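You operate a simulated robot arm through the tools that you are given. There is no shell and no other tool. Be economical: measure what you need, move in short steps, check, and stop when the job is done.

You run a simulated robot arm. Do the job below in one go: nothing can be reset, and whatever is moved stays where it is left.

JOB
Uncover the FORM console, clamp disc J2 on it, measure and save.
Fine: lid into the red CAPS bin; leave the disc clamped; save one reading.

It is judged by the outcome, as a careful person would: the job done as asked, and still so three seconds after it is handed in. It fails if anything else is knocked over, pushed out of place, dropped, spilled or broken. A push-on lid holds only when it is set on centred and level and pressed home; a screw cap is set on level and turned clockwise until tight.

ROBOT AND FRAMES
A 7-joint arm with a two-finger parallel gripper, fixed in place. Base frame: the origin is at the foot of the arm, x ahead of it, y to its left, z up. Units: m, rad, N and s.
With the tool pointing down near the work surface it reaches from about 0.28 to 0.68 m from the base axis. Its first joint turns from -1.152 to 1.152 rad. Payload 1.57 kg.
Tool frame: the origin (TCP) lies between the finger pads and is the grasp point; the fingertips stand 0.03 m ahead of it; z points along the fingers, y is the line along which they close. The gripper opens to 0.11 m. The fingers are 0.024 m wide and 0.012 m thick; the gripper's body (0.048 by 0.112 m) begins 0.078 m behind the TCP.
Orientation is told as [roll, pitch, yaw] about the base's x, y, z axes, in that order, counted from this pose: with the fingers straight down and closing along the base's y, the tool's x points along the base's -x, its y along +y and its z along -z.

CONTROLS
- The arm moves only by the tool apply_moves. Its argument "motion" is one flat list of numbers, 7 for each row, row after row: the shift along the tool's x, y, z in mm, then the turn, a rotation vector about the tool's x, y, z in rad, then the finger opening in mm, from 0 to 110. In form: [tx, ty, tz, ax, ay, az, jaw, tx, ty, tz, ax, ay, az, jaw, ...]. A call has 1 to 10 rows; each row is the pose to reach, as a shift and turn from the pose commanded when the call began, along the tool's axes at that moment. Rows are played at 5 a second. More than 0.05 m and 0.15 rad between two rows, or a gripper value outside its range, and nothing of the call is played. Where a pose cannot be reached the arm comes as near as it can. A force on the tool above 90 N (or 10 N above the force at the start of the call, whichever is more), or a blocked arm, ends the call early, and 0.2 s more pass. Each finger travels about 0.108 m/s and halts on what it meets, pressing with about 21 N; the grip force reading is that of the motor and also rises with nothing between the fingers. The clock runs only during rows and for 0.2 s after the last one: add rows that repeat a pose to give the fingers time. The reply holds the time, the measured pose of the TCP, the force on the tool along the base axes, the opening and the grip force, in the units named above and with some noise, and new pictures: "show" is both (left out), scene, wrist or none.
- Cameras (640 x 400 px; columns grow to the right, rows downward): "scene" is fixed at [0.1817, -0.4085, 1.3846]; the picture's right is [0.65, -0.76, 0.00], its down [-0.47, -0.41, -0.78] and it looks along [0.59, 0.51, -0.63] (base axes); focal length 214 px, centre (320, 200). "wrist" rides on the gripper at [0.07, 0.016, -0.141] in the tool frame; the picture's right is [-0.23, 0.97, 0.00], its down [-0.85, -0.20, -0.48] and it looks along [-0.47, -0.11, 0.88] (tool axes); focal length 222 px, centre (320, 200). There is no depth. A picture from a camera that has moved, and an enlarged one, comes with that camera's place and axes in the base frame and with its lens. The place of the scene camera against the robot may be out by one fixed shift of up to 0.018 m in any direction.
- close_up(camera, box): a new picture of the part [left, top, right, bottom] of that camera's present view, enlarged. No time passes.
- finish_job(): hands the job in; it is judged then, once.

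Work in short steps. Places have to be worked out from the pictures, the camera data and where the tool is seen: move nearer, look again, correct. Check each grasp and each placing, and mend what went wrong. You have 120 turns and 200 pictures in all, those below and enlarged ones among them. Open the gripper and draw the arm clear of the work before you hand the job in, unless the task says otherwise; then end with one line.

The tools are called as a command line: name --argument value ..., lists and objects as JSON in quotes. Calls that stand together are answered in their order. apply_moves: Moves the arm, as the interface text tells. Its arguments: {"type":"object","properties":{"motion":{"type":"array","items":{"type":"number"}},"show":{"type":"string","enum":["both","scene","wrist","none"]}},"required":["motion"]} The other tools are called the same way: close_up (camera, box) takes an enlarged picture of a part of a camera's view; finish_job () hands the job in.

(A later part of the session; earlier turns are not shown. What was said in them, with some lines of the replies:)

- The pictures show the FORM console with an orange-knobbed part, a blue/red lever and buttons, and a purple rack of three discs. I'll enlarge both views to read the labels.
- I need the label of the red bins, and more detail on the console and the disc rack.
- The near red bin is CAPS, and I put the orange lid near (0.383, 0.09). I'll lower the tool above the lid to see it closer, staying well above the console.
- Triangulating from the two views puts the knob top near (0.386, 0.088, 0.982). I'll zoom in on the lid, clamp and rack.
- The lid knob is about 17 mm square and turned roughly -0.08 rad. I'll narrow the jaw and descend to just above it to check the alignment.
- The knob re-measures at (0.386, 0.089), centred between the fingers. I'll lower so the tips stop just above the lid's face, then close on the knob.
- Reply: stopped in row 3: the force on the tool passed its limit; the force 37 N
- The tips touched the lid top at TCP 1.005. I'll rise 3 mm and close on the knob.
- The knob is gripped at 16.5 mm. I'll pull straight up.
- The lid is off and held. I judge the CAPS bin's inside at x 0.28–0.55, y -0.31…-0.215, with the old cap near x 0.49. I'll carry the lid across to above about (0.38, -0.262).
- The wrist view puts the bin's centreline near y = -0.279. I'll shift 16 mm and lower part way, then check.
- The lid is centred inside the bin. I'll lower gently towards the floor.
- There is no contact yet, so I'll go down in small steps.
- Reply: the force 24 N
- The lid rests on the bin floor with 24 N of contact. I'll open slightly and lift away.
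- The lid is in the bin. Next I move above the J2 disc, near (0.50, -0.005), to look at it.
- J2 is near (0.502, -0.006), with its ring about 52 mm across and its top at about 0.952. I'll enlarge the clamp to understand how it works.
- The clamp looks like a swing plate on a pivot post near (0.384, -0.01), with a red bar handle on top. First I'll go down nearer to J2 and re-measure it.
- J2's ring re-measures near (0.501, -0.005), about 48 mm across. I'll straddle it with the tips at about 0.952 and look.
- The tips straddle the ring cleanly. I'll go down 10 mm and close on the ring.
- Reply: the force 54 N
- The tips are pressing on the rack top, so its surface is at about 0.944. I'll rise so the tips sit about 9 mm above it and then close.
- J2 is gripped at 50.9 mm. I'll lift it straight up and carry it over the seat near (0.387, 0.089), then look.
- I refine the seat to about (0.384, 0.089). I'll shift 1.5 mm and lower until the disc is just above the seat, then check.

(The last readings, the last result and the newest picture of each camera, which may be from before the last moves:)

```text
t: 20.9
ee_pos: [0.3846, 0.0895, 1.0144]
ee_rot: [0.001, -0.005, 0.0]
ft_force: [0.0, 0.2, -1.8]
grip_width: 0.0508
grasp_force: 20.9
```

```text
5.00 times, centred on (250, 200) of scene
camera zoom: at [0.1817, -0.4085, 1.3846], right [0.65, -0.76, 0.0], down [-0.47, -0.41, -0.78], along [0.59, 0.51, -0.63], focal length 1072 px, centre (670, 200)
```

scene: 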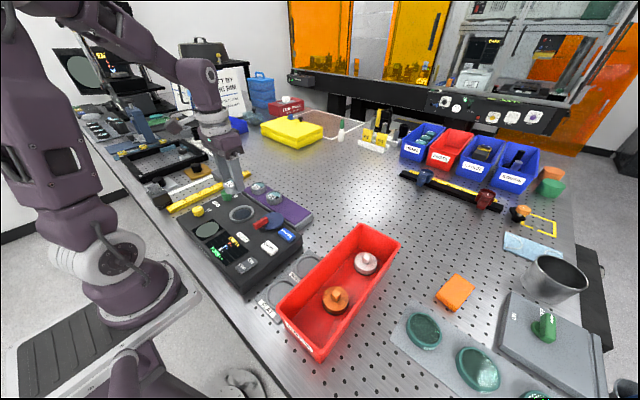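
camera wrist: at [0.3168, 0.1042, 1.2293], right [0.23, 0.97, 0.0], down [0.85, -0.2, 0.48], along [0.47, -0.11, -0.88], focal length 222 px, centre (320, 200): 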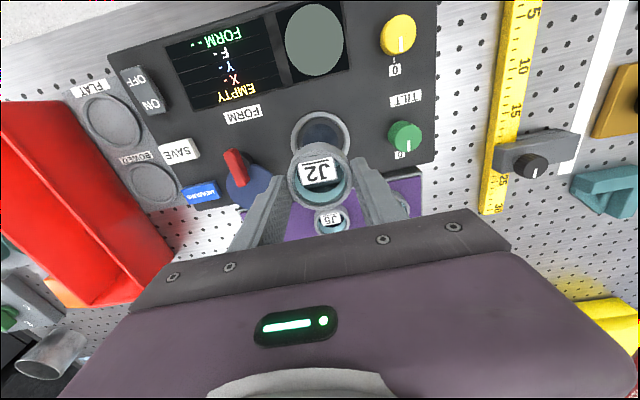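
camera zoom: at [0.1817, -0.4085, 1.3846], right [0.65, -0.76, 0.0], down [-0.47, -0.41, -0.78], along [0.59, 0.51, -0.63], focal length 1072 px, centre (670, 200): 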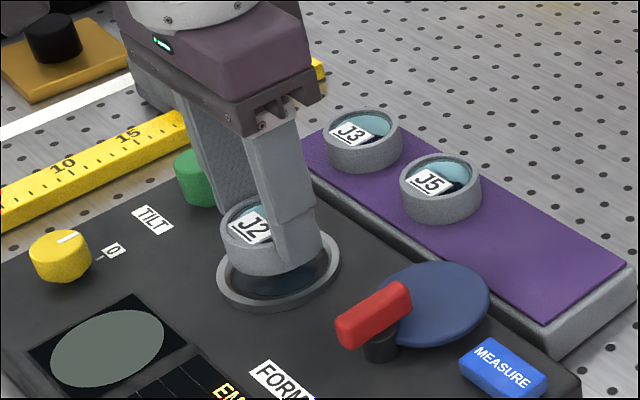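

The disc and seat centres agree within about 1 mm. I'll lower in small steps until contact.

apply_moves --motion '[0, 0, 5, 0, 0, 0, 35, 0, 0, 10, 0, 0, 0, 35, 0, 0, 13, 0, 0, 0, 35, 0, 0, 13, 0, 0, 0, 35]' --show "none"

close_up --camera "wrist" --box '[220, 80, 420, 220]'

close_up --camera "scene" --box '[210, 180, 280, 230]'

```text
t: 21.9
ee_pos: [0.3861, 0.0879, 1.0014]
ee_rot: [0.003, -0.006, 0.0]
ft_force: [0.0, -0.4, -1.0]
grip_width: 0.0507
grasp_force: 21.3
```

```text
2.86 times, centred on (320, 150) of wrist
camera zoom: at [0.3162, 0.1041, 1.1412], right [0.23, 0.97, 0.0], down [0.85, -0.2, 0.48], along [0.47, -0.11, -0.88], focal length 635 px, centre (320, 343)
```

zoom: 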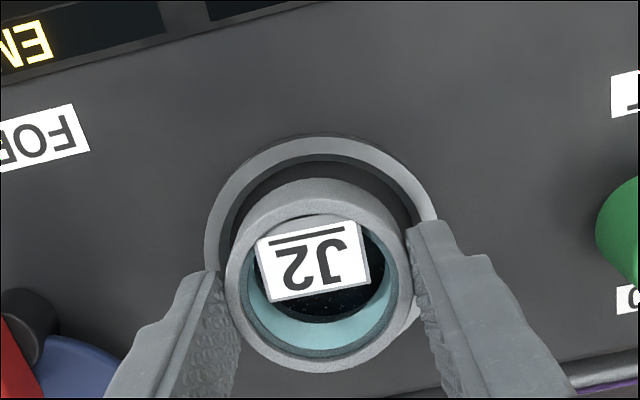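

```text
8.00 times, centred on (245, 205) of scene
camera zoom: at [0.1817, -0.4085, 1.3846], right [0.65, -0.76, 0.0], down [-0.47, -0.41, -0.78], along [0.59, 0.51, -0.63], focal length 1716 px, centre (920, 160)
```

zoom: 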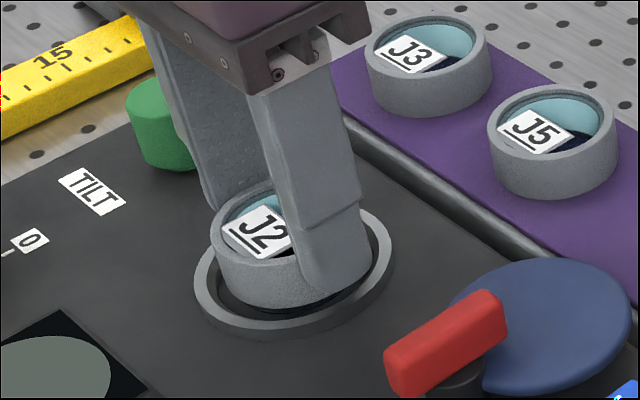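

Still aligned and no contact. I'll continue down in small steps.

apply_moves --motion '[0, 0, 2, 0, 0, 0, 35, 0, 0, 4, 0, 0, 0, 35, 0, 0, 4, 0, 0, 0, 35]' --show "none"

```text
t: 22.7
ee_pos: [0.3871, 0.0885, 0.9976]
ee_rot: [0.001, -0.006, -0.001]
ft_force: [0.4, -0.1, -1.7]
grip_width: 0.0507
grasp_force: 20.9
```

apply_moves --motion '[0, 0, 2, 0, 0, 0, 35, 0, 0, 4, 0, 0, 0, 35, 0, 0, 4, 0, 0, 0, 35]' --show "none"

close_up --camera "scene" --box '[210, 180, 280, 230]'

```text
t: 23.5
ee_pos: [0.3872, 0.0894, 0.9937]
ee_rot: [0.001, -0.008, 0.0]
ft_force: [-1.1, 0.5, 17.1]
grip_width: 0.0512
grasp_force: 20.9
```

```text
8.00 times, centred on (245, 205) of scene
camera zoom: at [0.1815, -0.4085, 1.3846], right [0.65, -0.76, 0.0], down [-0.47, -0.41, -0.78], along [0.59, 0.51, -0.63], focal length 1716 px, centre (920, 160)
```

zoom: 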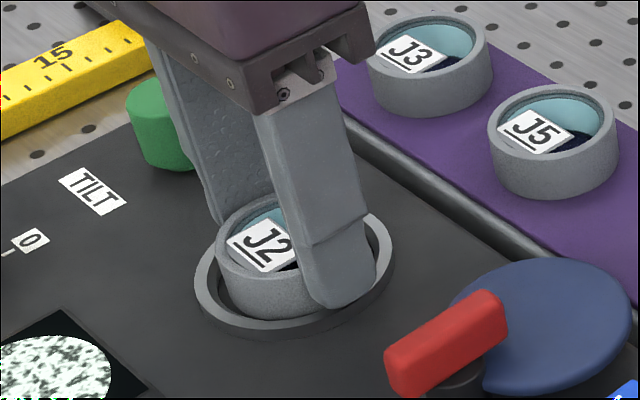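

There is 17 N of contact and the screen has come alive. I'll check the readout and the centring before letting go.

close_up --camera "wrist" --box '[180, 0, 440, 200]'

close_up --camera "scene" --box '[190, 210, 260, 270]'

```text
2.00 times, centred on (310, 100) of wrist
camera zoom: at [0.316, 0.1043, 1.1332], right [0.23, 0.97, 0.0], down [0.85, -0.2, 0.48], along [0.47, -0.11, -0.88], focal length 444 px, centre (340, 400)
```

zoom: 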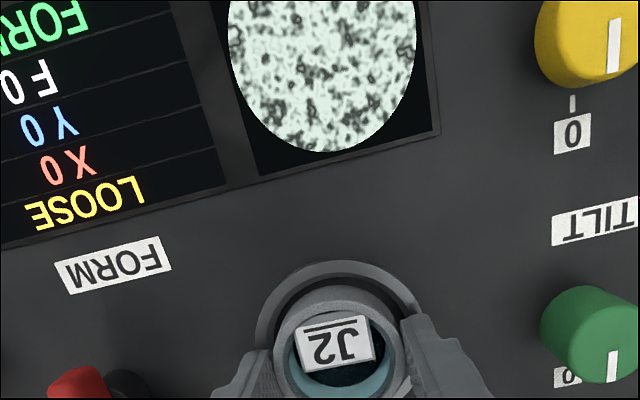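

```text
6.67 times, centred on (225, 240) of scene
camera zoom: at [0.1815, -0.4085, 1.3846], right [0.65, -0.76, 0.0], down [-0.47, -0.41, -0.78], along [0.59, 0.51, -0.63], focal length 1430 px, centre (953, -67)
```

zoom: 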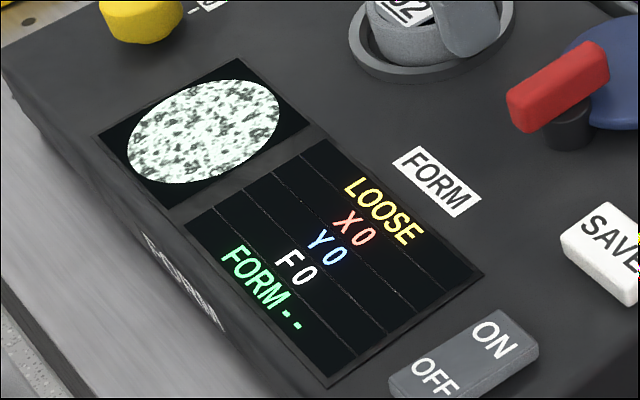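

The screen reads LOOSE, X0 Y0, so the disc is seated. I'll release and rise.

apply_moves --motion '[0, 0, -1, 0, 0, 0, 56, 0, 0, -1, 0, 0, 0, 64, 0, 0, -1, 0, 0, 0, 66, 0, 0, -20, 0, 0, 0, 66, 0, 0, -60, 0, 0, 0, 66, 0, 0, -105, 0, 0, 0, 66, 0, 0, -105, 0, 0, 0, 66]' --show "wrist"

close_up --camera "wrist" --box '[160, 20, 440, 220]'

close_up --camera "scene" --box '[190, 170, 310, 270]'

```text
t: 25.1
ee_pos: [0.3851, 0.089, 1.0971]
ee_rot: [0.002, -0.005, -0.001]
ft_force: [0.3, -0.2, 0.4]
grip_width: 0.0662
grasp_force: 0.2
camera wrist: at [0.3154, 0.1043, 1.2384], right [0.23, 0.97, 0.0], down [0.85, -0.2, 0.48], along [0.47, -0.11, -0.88], focal length 222 px, centre (320, 200)
```

wrist: 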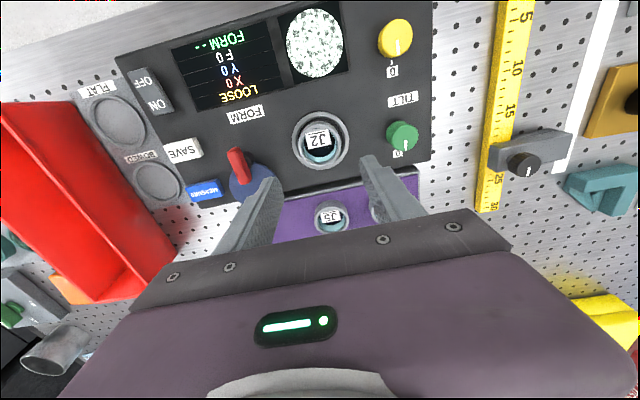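

```text
2.00 times, centred on (300, 120) of wrist
camera zoom: at [0.3154, 0.1043, 1.2384], right [0.23, 0.97, 0.0], down [0.85, -0.2, 0.48], along [0.47, -0.11, -0.88], focal length 444 px, centre (360, 360)
```

zoom: 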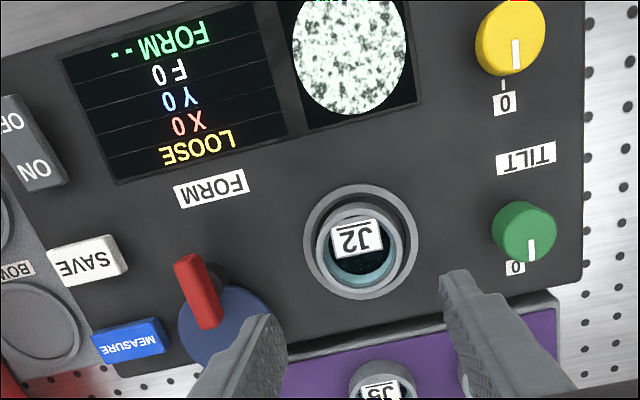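

```text
4.00 times, centred on (250, 220) of scene
camera zoom: at [0.1817, -0.4085, 1.3846], right [0.65, -0.76, 0.0], down [-0.47, -0.41, -0.78], along [0.59, 0.51, -0.63], focal length 858 px, centre (600, 120)
```

zoom: 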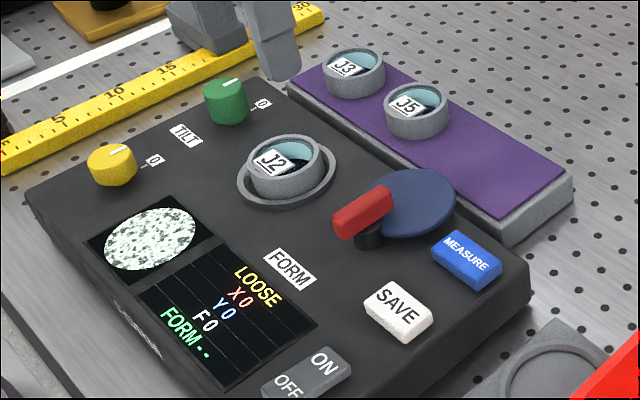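

J2 sits level in the seat and the state is LOOSE. Next I hover above the red clamp bar to measure its pivot.

apply_moves --motion '[0, -32, 0, 0, 0, 0, 60, 0, -64, 0, 0, 0, 0, 50, 0, -96, 10, 0, 0, 0, 50, 0, -96, 20, 0, 0, 0, 50]' --show "wrist"

close_up --camera "wrist" --box '[230, 60, 430, 200]'

close_up --camera "scene" --box '[230, 180, 310, 240]'

```text
t: 26.1
ee_pos: [0.3866, -0.0079, 1.0768]
ee_rot: [-0.001, -0.004, 0.0]
ft_force: [-0.2, -0.3, 0.2]
grip_width: 0.0499
grasp_force: 0.0
camera wrist: at [0.3154, 0.0073, 1.217], right [0.23, 0.97, 0.0], down [0.85, -0.2, 0.48], along [0.47, -0.11, -0.88], focal length 222 px, centre (320, 200)
```

wrist: 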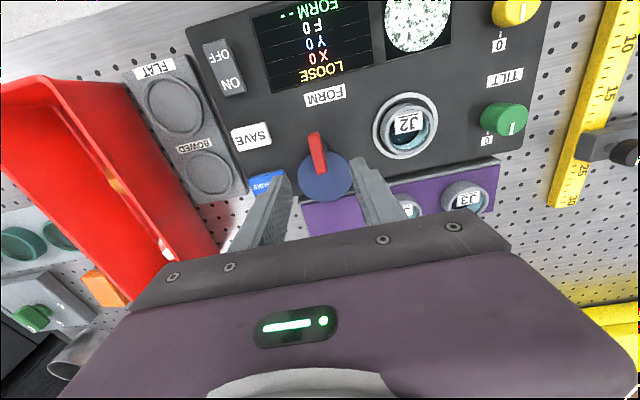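

```text
2.86 times, centred on (330, 130) of wrist
camera zoom: at [0.3154, 0.0073, 1.217], right [0.23, 0.97, 0.0], down [0.85, -0.2, 0.48], along [0.47, -0.11, -0.88], focal length 635 px, centre (291, 400)
```

zoom: 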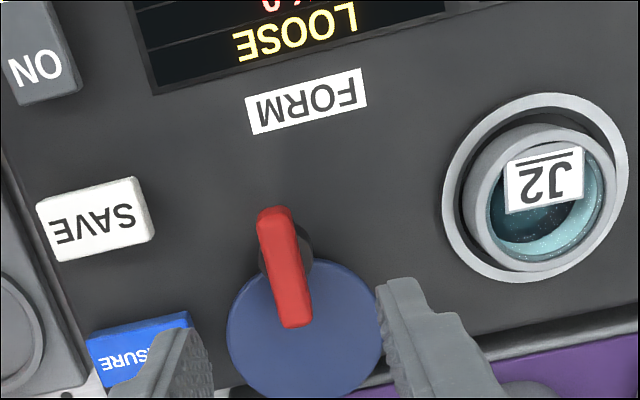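

```text
6.67 times, centred on (270, 210) of scene
camera zoom: at [0.1817, -0.4085, 1.3846], right [0.65, -0.76, 0.0], down [-0.47, -0.41, -0.78], along [0.59, 0.51, -0.63], focal length 1430 px, centre (653, 133)
```

zoom: 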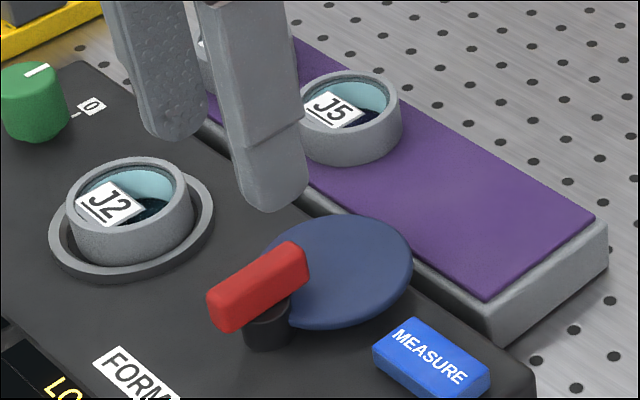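

The bar's centre sits over its post near (0.384, -0.010), with its top at about z 0.98. I'll descend to straddle it and look again.

apply_moves --motion '[2.6, -2.6, 25, 0, 0, 0, 45, 2.6, -2.6, 50, 0, 0, 0, 40, 2.6, -2.6, 62, 0, 0, 0, 36, 2.6, -2.6, 62, 0, 0, 0, 36]' --show "none"

close_up --camera "wrist" --box '[230, 80, 430, 220]'

close_up --camera "scene" --box '[230, 190, 300, 240]'

```text
t: 27.1
ee_pos: [0.3833, -0.0093, 1.0142]
ee_rot: [0.0, -0.005, 0.0]
ft_force: [0.5, 0.7, 0.2]
grip_width: 0.0359
grasp_force: 0.1
```

```text
2.86 times, centred on (330, 150) of wrist
camera zoom: at [0.3132, 0.0055, 1.1552], right [0.23, 0.97, 0.0], down [0.85, -0.2, 0.48], along [0.47, -0.11, -0.88], focal length 635 px, centre (291, 343)
```

zoom: 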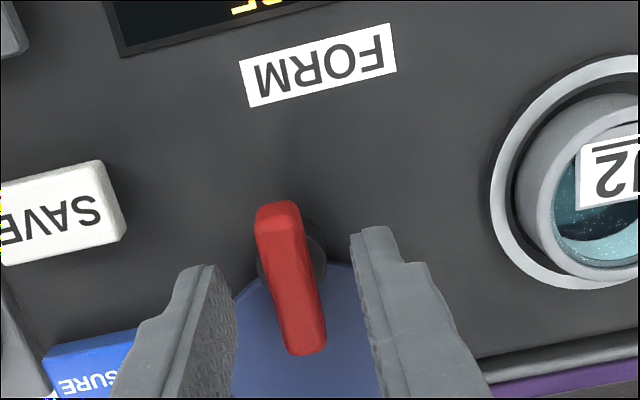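

```text
8.00 times, centred on (265, 215) of scene
camera zoom: at [0.1817, -0.4085, 1.3846], right [0.65, -0.76, 0.0], down [-0.47, -0.41, -0.78], along [0.59, 0.51, -0.63], focal length 1716 px, centre (760, 80)
```

zoom: 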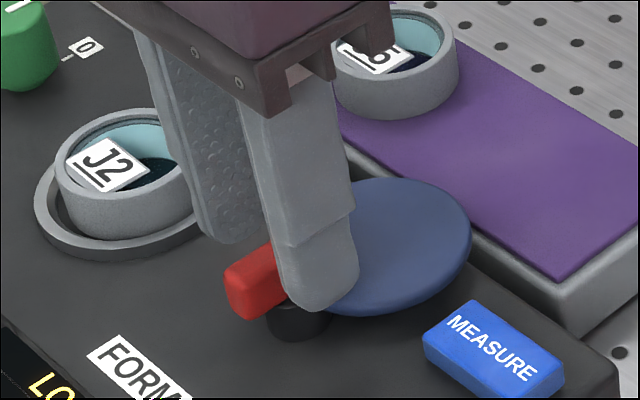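

The bar lies centred between the fingers. I'll lower 7 mm and close on it.

apply_moves --motion '[1, -1.5, 4, 0, 0, 0, 36, 1, -1.5, 7, 0, 0, 0, 36, 1, -1.5, 7, 0, 0, 0, 20, 1, -1.5, 7, 0, 0, 0, 4, 1, -1.5, 7, 0, 0, 0, 4]' --show "none"

close_up --camera "wrist" --box '[230, 80, 430, 220]'

close_up --camera "scene" --box '[230, 190, 300, 240]'

```text
t: 28.3
ee_pos: [0.3821, -0.0113, 1.0077]
ee_rot: [0.002, -0.006, 0.0]
ft_force: [-1.5, 17.7, -3.1]
grip_width: 0.0129
grasp_force: 29.5
```

```text
2.86 times, centred on (330, 150) of wrist
camera zoom: at [0.3123, 0.0051, 1.1484], right [0.23, 0.97, 0.0], down [0.85, -0.2, 0.48], along [0.47, -0.11, -0.88], focal length 635 px, centre (291, 343)
```

zoom: 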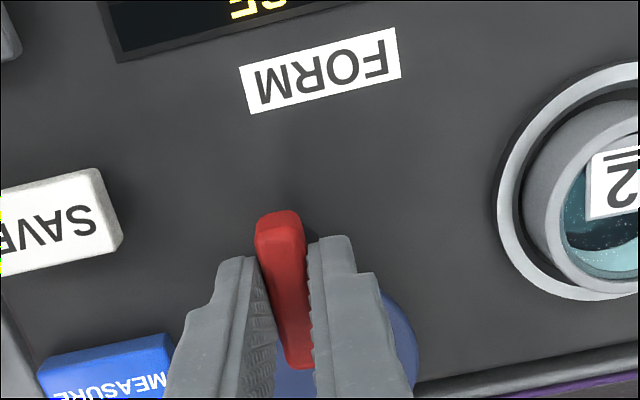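

```text
8.00 times, centred on (265, 215) of scene
camera zoom: at [0.1817, -0.408, 1.3848], right [0.65, -0.76, 0.0], down [-0.47, -0.41, -0.78], along [0.59, 0.51, -0.63], focal length 1716 px, centre (760, 80)
```

zoom: 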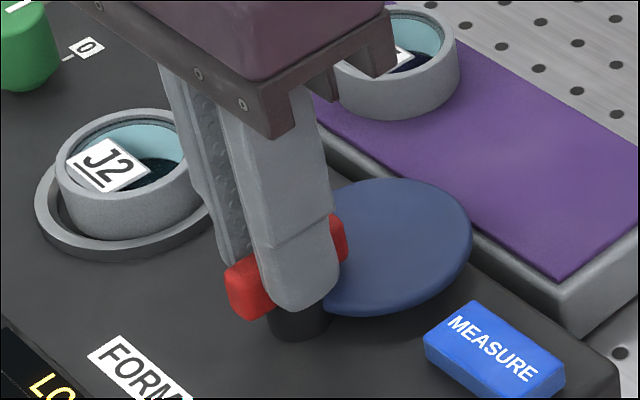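

The bar is gripped at 13 mm, with a 17 N side force that says the bar is a little to +y. I'll shift back to relieve that.

apply_moves --motion '[0, 1.5, 0, 0, 0, 0, 4, 0, 1.5, 0, 0, 0, 0, 4]' --show "none"

```text
t: 28.9
ee_pos: [0.3819, -0.0104, 1.0083]
ee_rot: [0.001, -0.005, -0.001]
ft_force: [3.2, 3.1, -21.9]
grip_width: 0.0128
grasp_force: 29.4
```

The side force is now small. I'll turn the bar counter-clockwise seen from above, toward the disc, in small steps and watch the forces.

apply_moves --motion '[0, 0, 0, 0, 0, -0.1, 4, 0, 0, 0, 0, 0, -0.2, 4, 0, 0, 0, 0, 0, -0.3, 4, 0, 0, 0, 0, 0, -0.3, 4]' --show "none"

close_up --camera "wrist" --box '[230, 80, 430, 220]'

close_up --camera "scene" --box '[200, 180, 300, 260]'

```text
t: 29.9
ee_pos: [0.3824, -0.0099, 1.0081]
ee_rot: [0.002, -0.005, 0.299]
ft_force: [5.4, -14.5, -26.8]
grip_width: 0.0127
grasp_force: 30.0
```

```text
2.86 times, centred on (330, 150) of wrist
camera zoom: at [0.3109, -0.0166, 1.1485], right [-0.07, 1.0, 0.0], down [0.87, 0.06, 0.48], along [0.48, 0.03, -0.88], focal length 635 px, centre (291, 343)
```

zoom: 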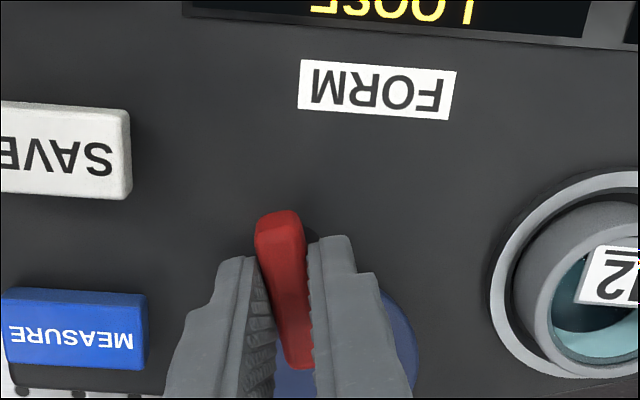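

```text
5.00 times, centred on (250, 220) of scene
camera zoom: at [0.1822, -0.4089, 1.3844], right [0.65, -0.76, 0.0], down [-0.47, -0.41, -0.78], along [0.59, 0.51, -0.63], focal length 1072 px, centre (670, 100)
```

zoom: 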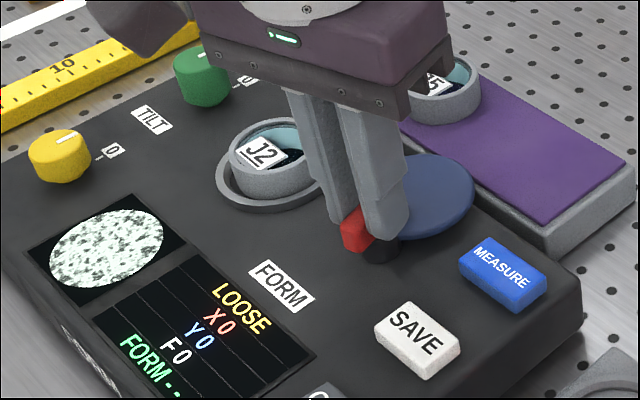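

The bar turns with the gripper, and the forces suggest the pivot is at x ≈ 0.386. I'll recentre on that and keep turning.

apply_moves --motion '[-3.3, -1.6, 0, 0, 0, 0, 4, -3.3, -1.6, 0, 0, 0, -0.12, 4, -3.3, -1.6, 0, 0, 0, -0.24, 4, -3.3, -1.6, 0, 0, 0, -0.36, 4, -3.3, -1.6, 0, 0, 0, -0.48, 4, -3.3, -1.6, 0, 0, 0, -0.6, 4, -3.3, -1.6, 0, 0, 0, -0.6, 4]' --show "none"

close_up --camera "wrist" --box '[230, 80, 430, 220]'

close_up --camera "scene" --box '[200, 180, 300, 260]'

```text
t: 31.5
ee_pos: [0.3852, -0.009, 1.0075]
ee_rot: [-0.003, -0.006, 0.904]
ft_force: [-10.6, 41.1, 9.0]
grip_width: 0.0128
grasp_force: 30.2
```

```text
2.86 times, centred on (330, 150) of wrist
camera zoom: at [0.3296, -0.0543, 1.1484], right [-0.62, 0.78, 0.0], down [0.68, 0.55, 0.48], along [0.38, 0.3, -0.88], focal length 635 px, centre (291, 343)
```

zoom: 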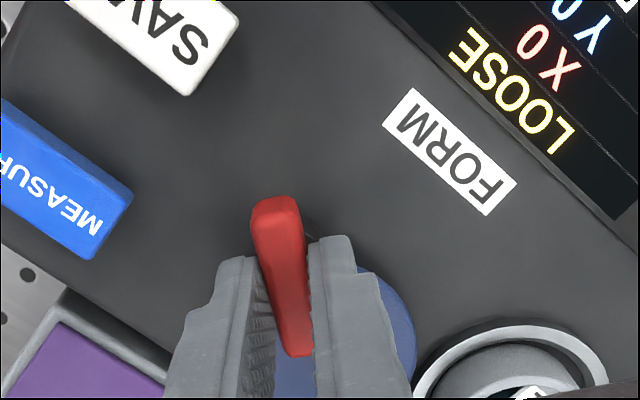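

```text
5.00 times, centred on (250, 220) of scene
camera zoom: at [0.1813, -0.4073, 1.385], right [0.65, -0.76, 0.0], down [-0.47, -0.41, -0.78], along [0.59, 0.51, -0.63], focal length 1072 px, centre (670, 100)
```

zoom: 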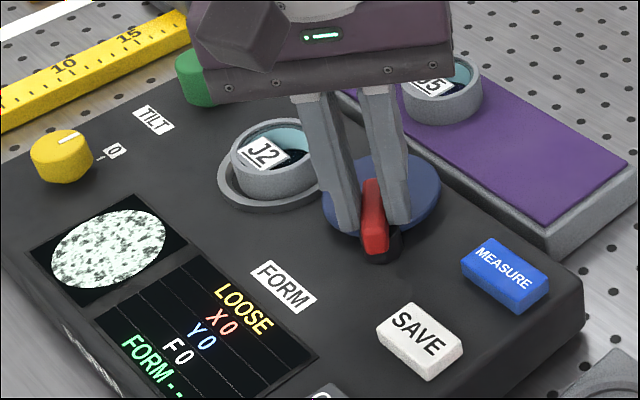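

The swing plate is moving toward the disc. I'll relieve the side load and carry on turning to about 1.5 rad.

apply_moves --motion '[0, 2.5, 0, 0, 0, 0, 4, 0, 2.5, 0, 0, 0, -0.12, 4, 0, 2.5, 0, 0, 0, -0.24, 4, 0, 2.5, 0, 0, 0, -0.36, 4, 0, 2.5, 0, 0, 0, -0.48, 4, 0, 2.5, 0, 0, 0, -0.6, 4, 0, 2.5, 0, 0, 0, -0.6, 4]' --show "none"

close_up --camera "wrist" --box '[230, 80, 430, 220]'

close_up --camera "scene" --box '[200, 180, 300, 260]'

```text
t: 33.1
ee_pos: [0.3851, -0.0082, 1.0081]
ee_rot: [-0.008, -0.002, 1.503]
ft_force: [13.2, 11.2, -9.0]
grip_width: 0.0127
grasp_force: 29.6
```

```text
2.86 times, centred on (330, 150) of wrist
camera zoom: at [0.3634, -0.0779, 1.1487], right [-0.96, 0.29, -0.01], down [0.25, 0.84, 0.48], along [0.15, 0.46, -0.88], focal length 635 px, centre (291, 343)
```

zoom: 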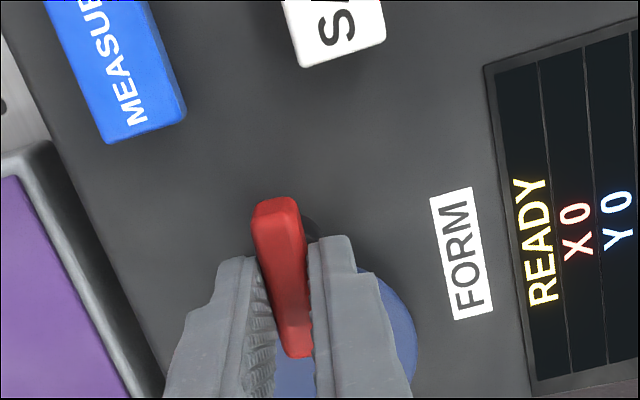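

```text
5.00 times, centred on (250, 220) of scene
camera zoom: at [0.1822, -0.4082, 1.3846], right [0.65, -0.76, 0.0], down [-0.47, -0.41, -0.78], along [0.59, 0.51, -0.63], focal length 1072 px, centre (670, 100)
```

zoom: 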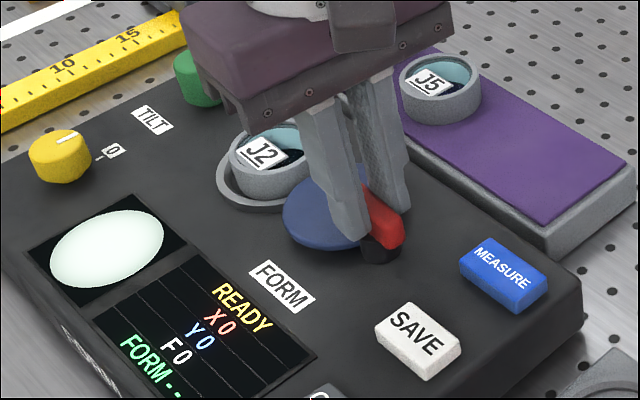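

The screen reads READY. I'll finish to a full 90°, then release and rise.

apply_moves --motion '[0, 0, 0, 0, 0, -0.07, 4, 0, 0, 0, 0, 0, -0.07, 4, 0, 0, 0, 0, 0, -0.07, 24, 0, 0, 0, 0, 0, -0.07, 34, 0, 0, -25, 0, 0, -0.07, 36, 0, 0, -70, 0, 0, -0.07, 36, 0, 0, -110, 0, 0, -0.07, 36]'

close_up --camera "scene" --box '[190, 180, 310, 270]'

```text
t: 34.7
ee_pos: [0.3841, -0.0096, 1.1191]
ee_rot: [-0.005, -0.001, 1.569]
ft_force: [-0.4, -0.7, 0.9]
grip_width: 0.0362
grasp_force: 0.1
camera wrist: at [0.3671, -0.0798, 1.2591], right [-0.97, 0.23, 0.0], down [0.2, 0.85, 0.48], along [0.11, 0.47, -0.88], focal length 222 px, centre (320, 200)
```

scene: 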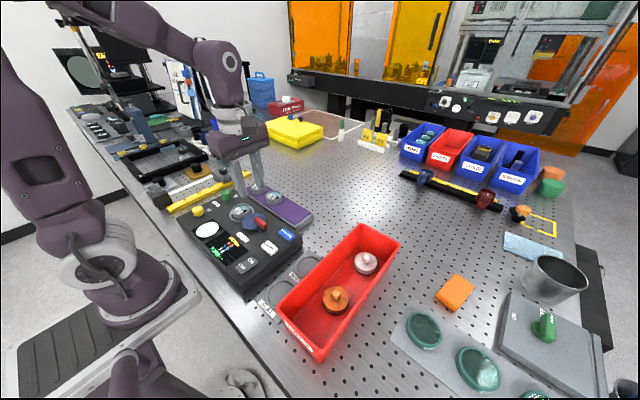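
wrist: 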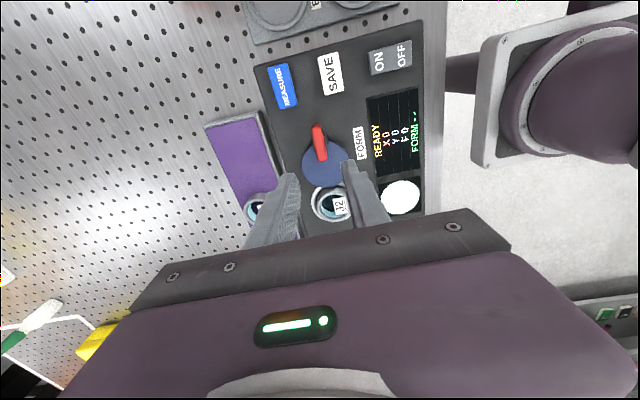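

```text
4.44 times, centred on (250, 225) of scene
camera zoom: at [0.1817, -0.4085, 1.3846], right [0.65, -0.76, 0.0], down [-0.47, -0.41, -0.78], along [0.59, 0.51, -0.63], focal length 953 px, centre (631, 89)
```

zoom: 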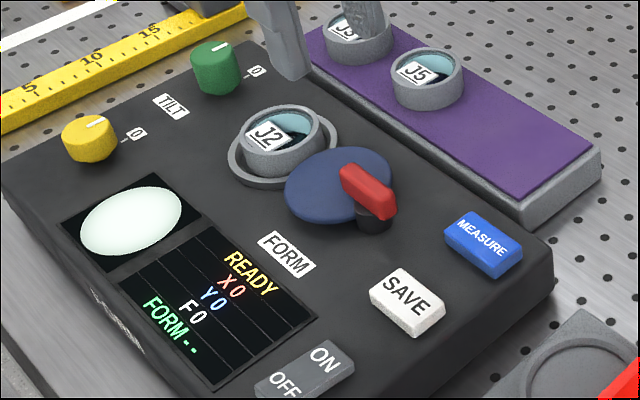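

J2 is clamped and the screen shows READY, X0 Y0. MEASURE works out at (0.414, -0.079) and SAVE at (0.355, -0.079). I'll close the fingers and hover over MEASURE.

apply_moves --motion '[35, -15, 0, 0, 0, 0, 10, 70, -30, 0, 0, 0, 0, 0, 70, -30, 45, 0, 0, 0, 0, 70, -30, 88, 0, 0, 0, 0, 70, -30, 88, 0, 0, 0, 0]' --show "none"

close_up --camera "scene" --box '[190, 180, 310, 270]'

close_up --camera "wrist" --box '[220, 60, 460, 220]'

```text
t: 35.9
ee_pos: [0.4122, -0.0789, 1.0304]
ee_rot: [-0.005, -0.002, 1.57]
ft_force: [-0.1, -0.9, -0.1]
grip_width: 0.0
grasp_force: 21.2
```

```text
4.44 times, centred on (250, 225) of scene
camera zoom: at [0.1817, -0.4085, 1.3846], right [0.65, -0.76, 0.0], down [-0.47, -0.41, -0.78], along [0.59, 0.51, -0.63], focal length 953 px, centre (631, 89)
```

zoom: 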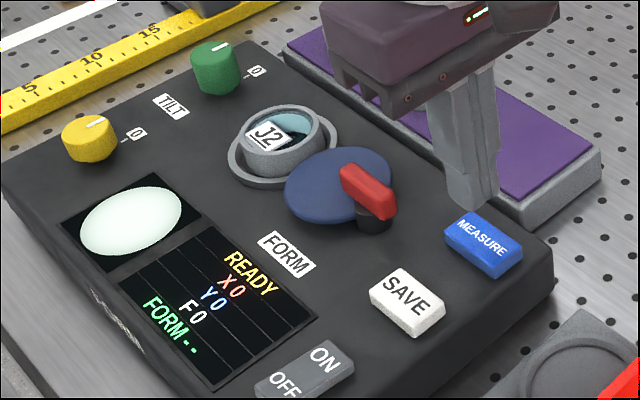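

```text
2.50 times, centred on (340, 140) of wrist
camera zoom: at [0.3963, -0.1495, 1.1711], right [-0.97, 0.23, -0.01], down [0.2, 0.85, 0.48], along [0.11, 0.47, -0.88], focal length 555 px, centre (270, 350)
```

zoom: 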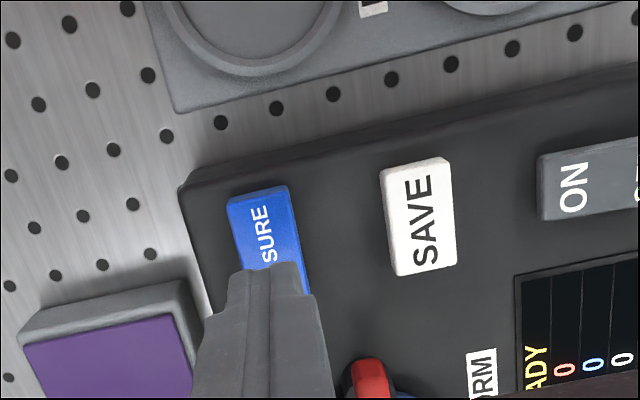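

The tip is slightly off toward +y, so I'll shift 4 mm and lower toward the button.

apply_moves --motion '[4, -1, 10, 0, 0, 0, 0, 4, -1, 20, 0, 0, 0, 0, 4, -1, 24, 0, 0, 0, 0, 4, -1, 24, 0, 0, 0, 0]' --show "none"

close_up --camera "scene" --box '[190, 180, 310, 270]'

```text
t: 36.9
ee_pos: [0.4158, -0.0827, 1.007]
ee_rot: [-0.006, -0.003, 1.567]
ft_force: [-0.1, -0.4, -0.3]
grip_width: 0.0
grasp_force: 20.9
```

```text
4.44 times, centred on (250, 225) of scene
camera zoom: at [0.1817, -0.4085, 1.3846], right [0.65, -0.76, 0.0], down [-0.47, -0.41, -0.78], along [0.59, 0.51, -0.63], focal length 953 px, centre (631, 89)
```

zoom: 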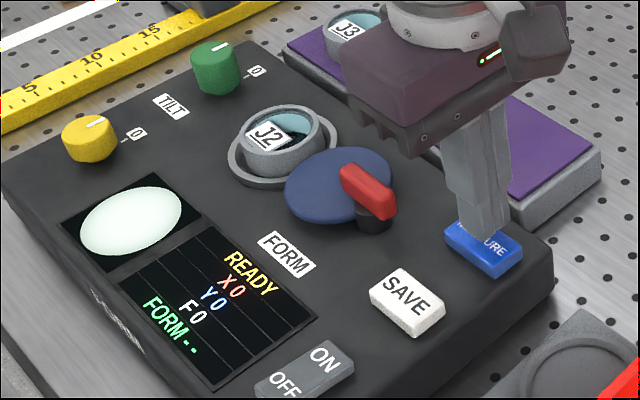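

The tip is just above MEASURE. I'll lower further in small steps.

apply_moves --motion '[0, 0, 3, 0, 0, 0, 0, 0, 0, 6, 0, 0, 0, 0, 0, 0, 6, 0, 0, 0, 0]' --show "none"

close_up --camera "scene" --box '[190, 180, 310, 270]'

```text
t: 37.7
ee_pos: [0.415, -0.0824, 1.0001]
ee_rot: [-0.006, -0.001, 1.573]
ft_force: [0.2, -0.7, -0.7]
grip_width: 0.0001
grasp_force: 20.5
```

```text
4.44 times, centred on (250, 225) of scene
camera zoom: at [0.1817, -0.4085, 1.3846], right [0.65, -0.76, 0.0], down [-0.47, -0.41, -0.78], along [0.59, 0.51, -0.63], focal length 953 px, centre (631, 89)
```

zoom: 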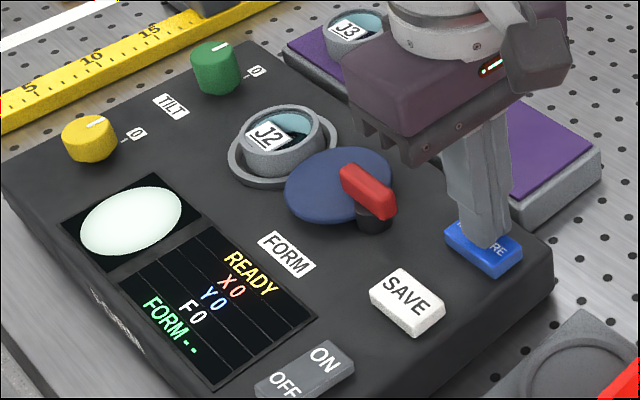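

apply_moves --motion '[0, 0, 2, 0, 0, 0, 0, 0, 0, 4, 0, 0, 0, 0, 0, 0, 4, 0, 0, 0, 0]' --show "none"

close_up --camera "scene" --box '[190, 180, 310, 270]'

```text
t: 38.5
ee_pos: [0.4148, -0.0817, 0.996]
ee_rot: [-0.006, -0.003, 1.57]
ft_force: [0.0, 0.9, 1.1]
grip_width: 0.0
grasp_force: 20.4
```

```text
4.44 times, centred on (250, 225) of scene
camera zoom: at [0.1817, -0.4084, 1.3846], right [0.65, -0.76, 0.0], down [-0.47, -0.41, -0.78], along [0.59, 0.51, -0.63], focal length 953 px, centre (631, 89)
```

zoom: 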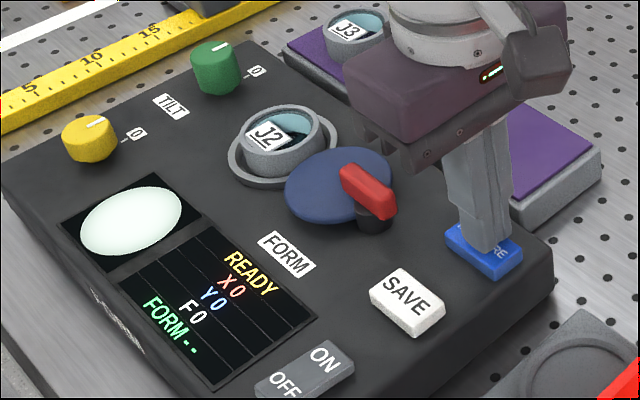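

Light contact has probably begun at tip z ≈ 0.966. I'll press 2–3 mm more.

apply_moves --motion '[0, 0, 1.5, 0, 0, 0, 0, 0, 0, 3, 0, 0, 0, 0, 0, 0, 3, 0, 0, 0, 0]' --show "none"

close_up --camera "scene" --box '[190, 180, 310, 270]'

```text
t: 39.3
ee_pos: [0.4159, -0.0833, 0.9941]
ee_rot: [-0.005, -0.002, 1.571]
ft_force: [-1.5, 0.0, 3.0]
grip_width: 0.0001
grasp_force: 20.9
```

```text
4.44 times, centred on (250, 225) of scene
camera zoom: at [0.1816, -0.4085, 1.3846], right [0.65, -0.76, 0.0], down [-0.47, -0.41, -0.78], along [0.59, 0.51, -0.63], focal length 953 px, centre (631, 89)
```

zoom: 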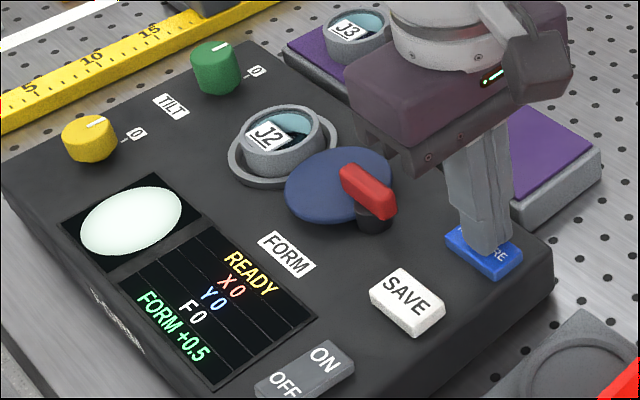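

The reading FORM +0.5 appeared. I'll rise off the button and check it.

apply_moves --motion '[0, 0, -10, 0, 0, 0, 0, 0, 0, -35, 0, 0, 0, 0, 0, 0, -35, 0, 0, 0, 0]' --show "none"

close_up --camera "scene" --box '[190, 200, 270, 280]'

close_up --camera "wrist" --box '[220, 60, 460, 220]'

```text
t: 40.1
ee_pos: [0.415, -0.0813, 1.0274]
ee_rot: [-0.005, -0.002, 1.57]
ft_force: [-0.4, 0.1, 0.4]
grip_width: 0.0
grasp_force: 21.3
```

```text
5.00 times, centred on (230, 240) of scene
camera zoom: at [0.1817, -0.4085, 1.3846], right [0.65, -0.76, 0.0], down [-0.47, -0.41, -0.78], along [0.59, 0.51, -0.63], focal length 1072 px, centre (770, 0)
```

zoom: 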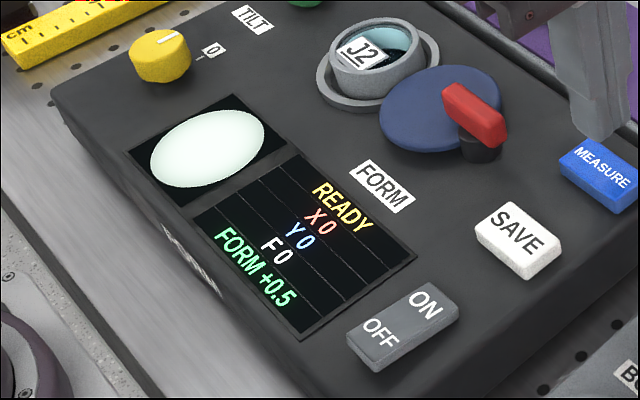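

```text
2.50 times, centred on (340, 140) of wrist
camera zoom: at [0.3985, -0.1529, 1.1688], right [-0.97, 0.23, -0.01], down [0.2, 0.85, 0.48], along [0.11, 0.47, -0.88], focal length 555 px, centre (270, 350)
```

zoom: 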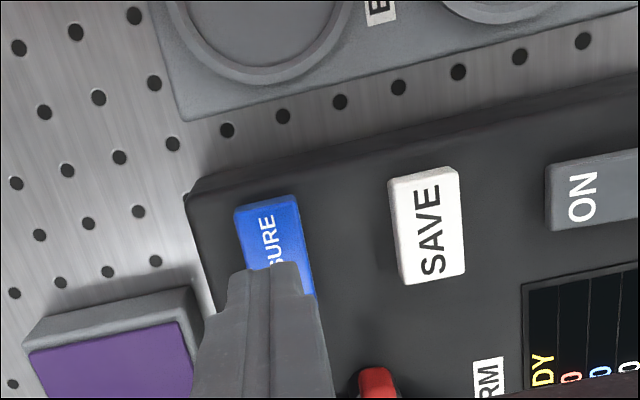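

The reading +0.5 holds. I'll move over SAVE at about (0.356, -0.082) and come down to just above it.

apply_moves --motion '[0.5, 30, 0, 0, 0, 0, 0, 0.5, 59, 0, 0, 0, 0, 0, 0.5, 59, 15, 0, 0, 0, 0, 0.5, 59, 29, 0, 0, 0, 0, 0.5, 59, 29, 0, 0, 0, 0]' --show "none"

close_up --camera "scene" --box '[190, 190, 310, 280]'

```text
t: 41.3
ee_pos: [0.3555, -0.0817, 0.9987]
ee_rot: [-0.004, -0.002, 1.572]
ft_force: [0.8, 0.4, -0.3]
grip_width: 0.0
grasp_force: 21.1
```

```text
4.44 times, centred on (250, 235) of scene
camera zoom: at [0.1817, -0.4085, 1.3846], right [0.65, -0.76, 0.0], down [-0.47, -0.41, -0.78], along [0.59, 0.51, -0.63], focal length 953 px, centre (631, 44)
```

zoom: 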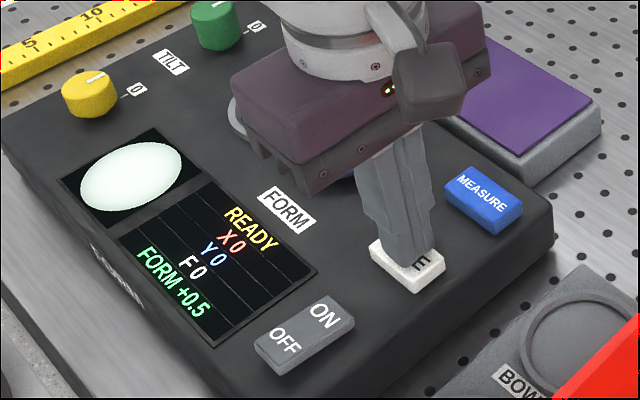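

The tip is right over SAVE. I'll press gently, in one stroke.

apply_moves --motion '[0, 0, 2.5, 0, 0, 0, 0, 0, 0, 5, 0, 0, 0, 0, 0, 0, 5, 0, 0, 0, 0]' --show "none"

close_up --camera "scene" --box '[190, 190, 310, 280]'

```text
t: 42.1
ee_pos: [0.3573, -0.0837, 0.9932]
ee_rot: [-0.006, -0.002, 1.57]
ft_force: [0.4, 0.8, 1.9]
grip_width: 0.0002
grasp_force: 21.2
```

```text
4.44 times, centred on (250, 235) of scene
camera zoom: at [0.1817, -0.4084, 1.3846], right [0.65, -0.76, 0.0], down [-0.47, -0.41, -0.78], along [0.59, 0.51, -0.63], focal length 953 px, centre (631, 44)
```

zoom: 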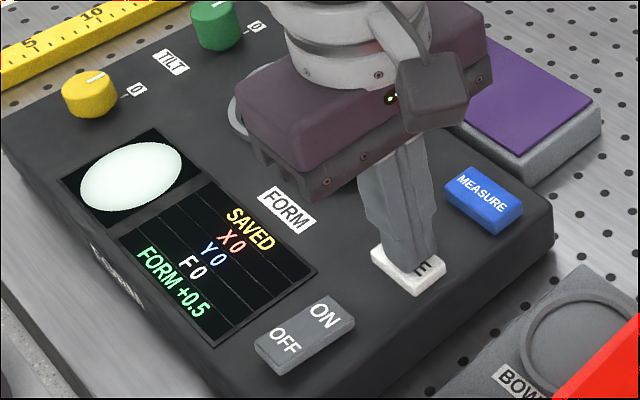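

SAVED is displayed. I'll rise straight up, open the gripper clear of everything, and check the whole scene.

apply_moves --motion '[0, 0, -15, 0, 0, 0, 0, 0, 0, -60, 0, 0, 0, 0, 0, 0, -105, 0, 0, 0, 0, 0, 0, -150, 0, 0, 0, 40, 0, 0, -190, 0, 0, 0, 80, 0, 0, -190, 0, 0, 0, 80]'

close_up --camera "scene" --box '[180, 170, 420, 370]'

close_up --camera "scene" --box '[190, 180, 310, 270]'

```text
t: 43.5
ee_pos: [0.3567, -0.0832, 1.1846]
ee_rot: [-0.006, -0.001, 1.57]
ft_force: [-0.2, 0.2, 0.4]
grip_width: 0.0799
grasp_force: 0.0
camera wrist: at [0.3391, -0.1546, 1.325], right [-0.97, 0.23, -0.01], down [0.2, 0.85, 0.48], along [0.11, 0.47, -0.88], focal length 222 px, centre (320, 200)
```

scene: 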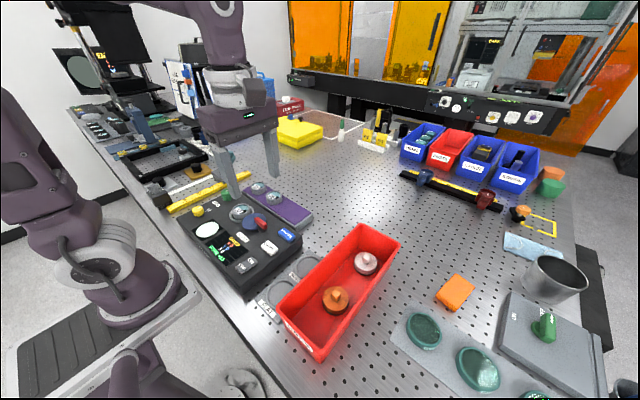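
wrist: 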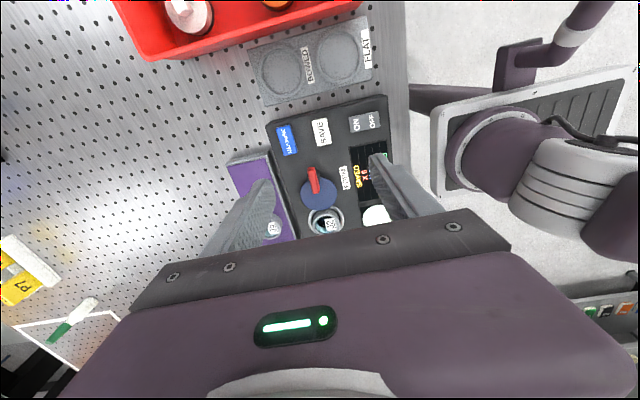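

```text
2.00 times, centred on (300, 270) of scene
camera zoom: at [0.1817, -0.4085, 1.3846], right [0.65, -0.76, 0.0], down [-0.47, -0.41, -0.78], along [0.59, 0.51, -0.63], focal length 429 px, centre (360, 60)
```

zoom: 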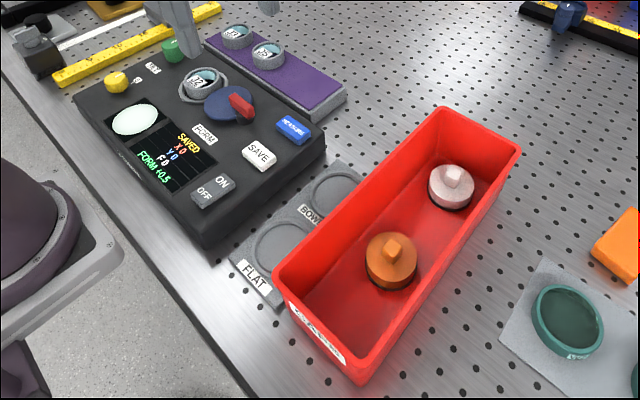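

```text
4.44 times, centred on (250, 225) of scene
camera zoom: at [0.1817, -0.4085, 1.3846], right [0.65, -0.76, 0.0], down [-0.47, -0.41, -0.78], along [0.59, 0.51, -0.63], focal length 953 px, centre (631, 89)
```

zoom: 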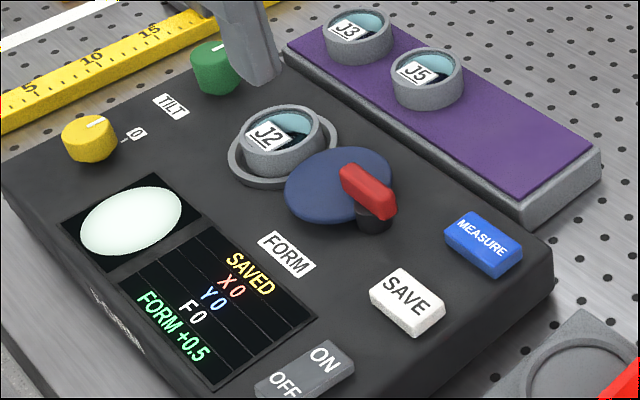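

The lid is in the CAPS bin, J2 is clamped, one reading (+0.5) is saved, and the arm is clear with its gripper open. I'm handing the job in.

finish_job

```text
The job is handed in.
```

The FORM console is uncovered with its lid in the red CAPS bin, disc J2 is clamped on it, and one reading (FORM +0.5) was measured and saved.
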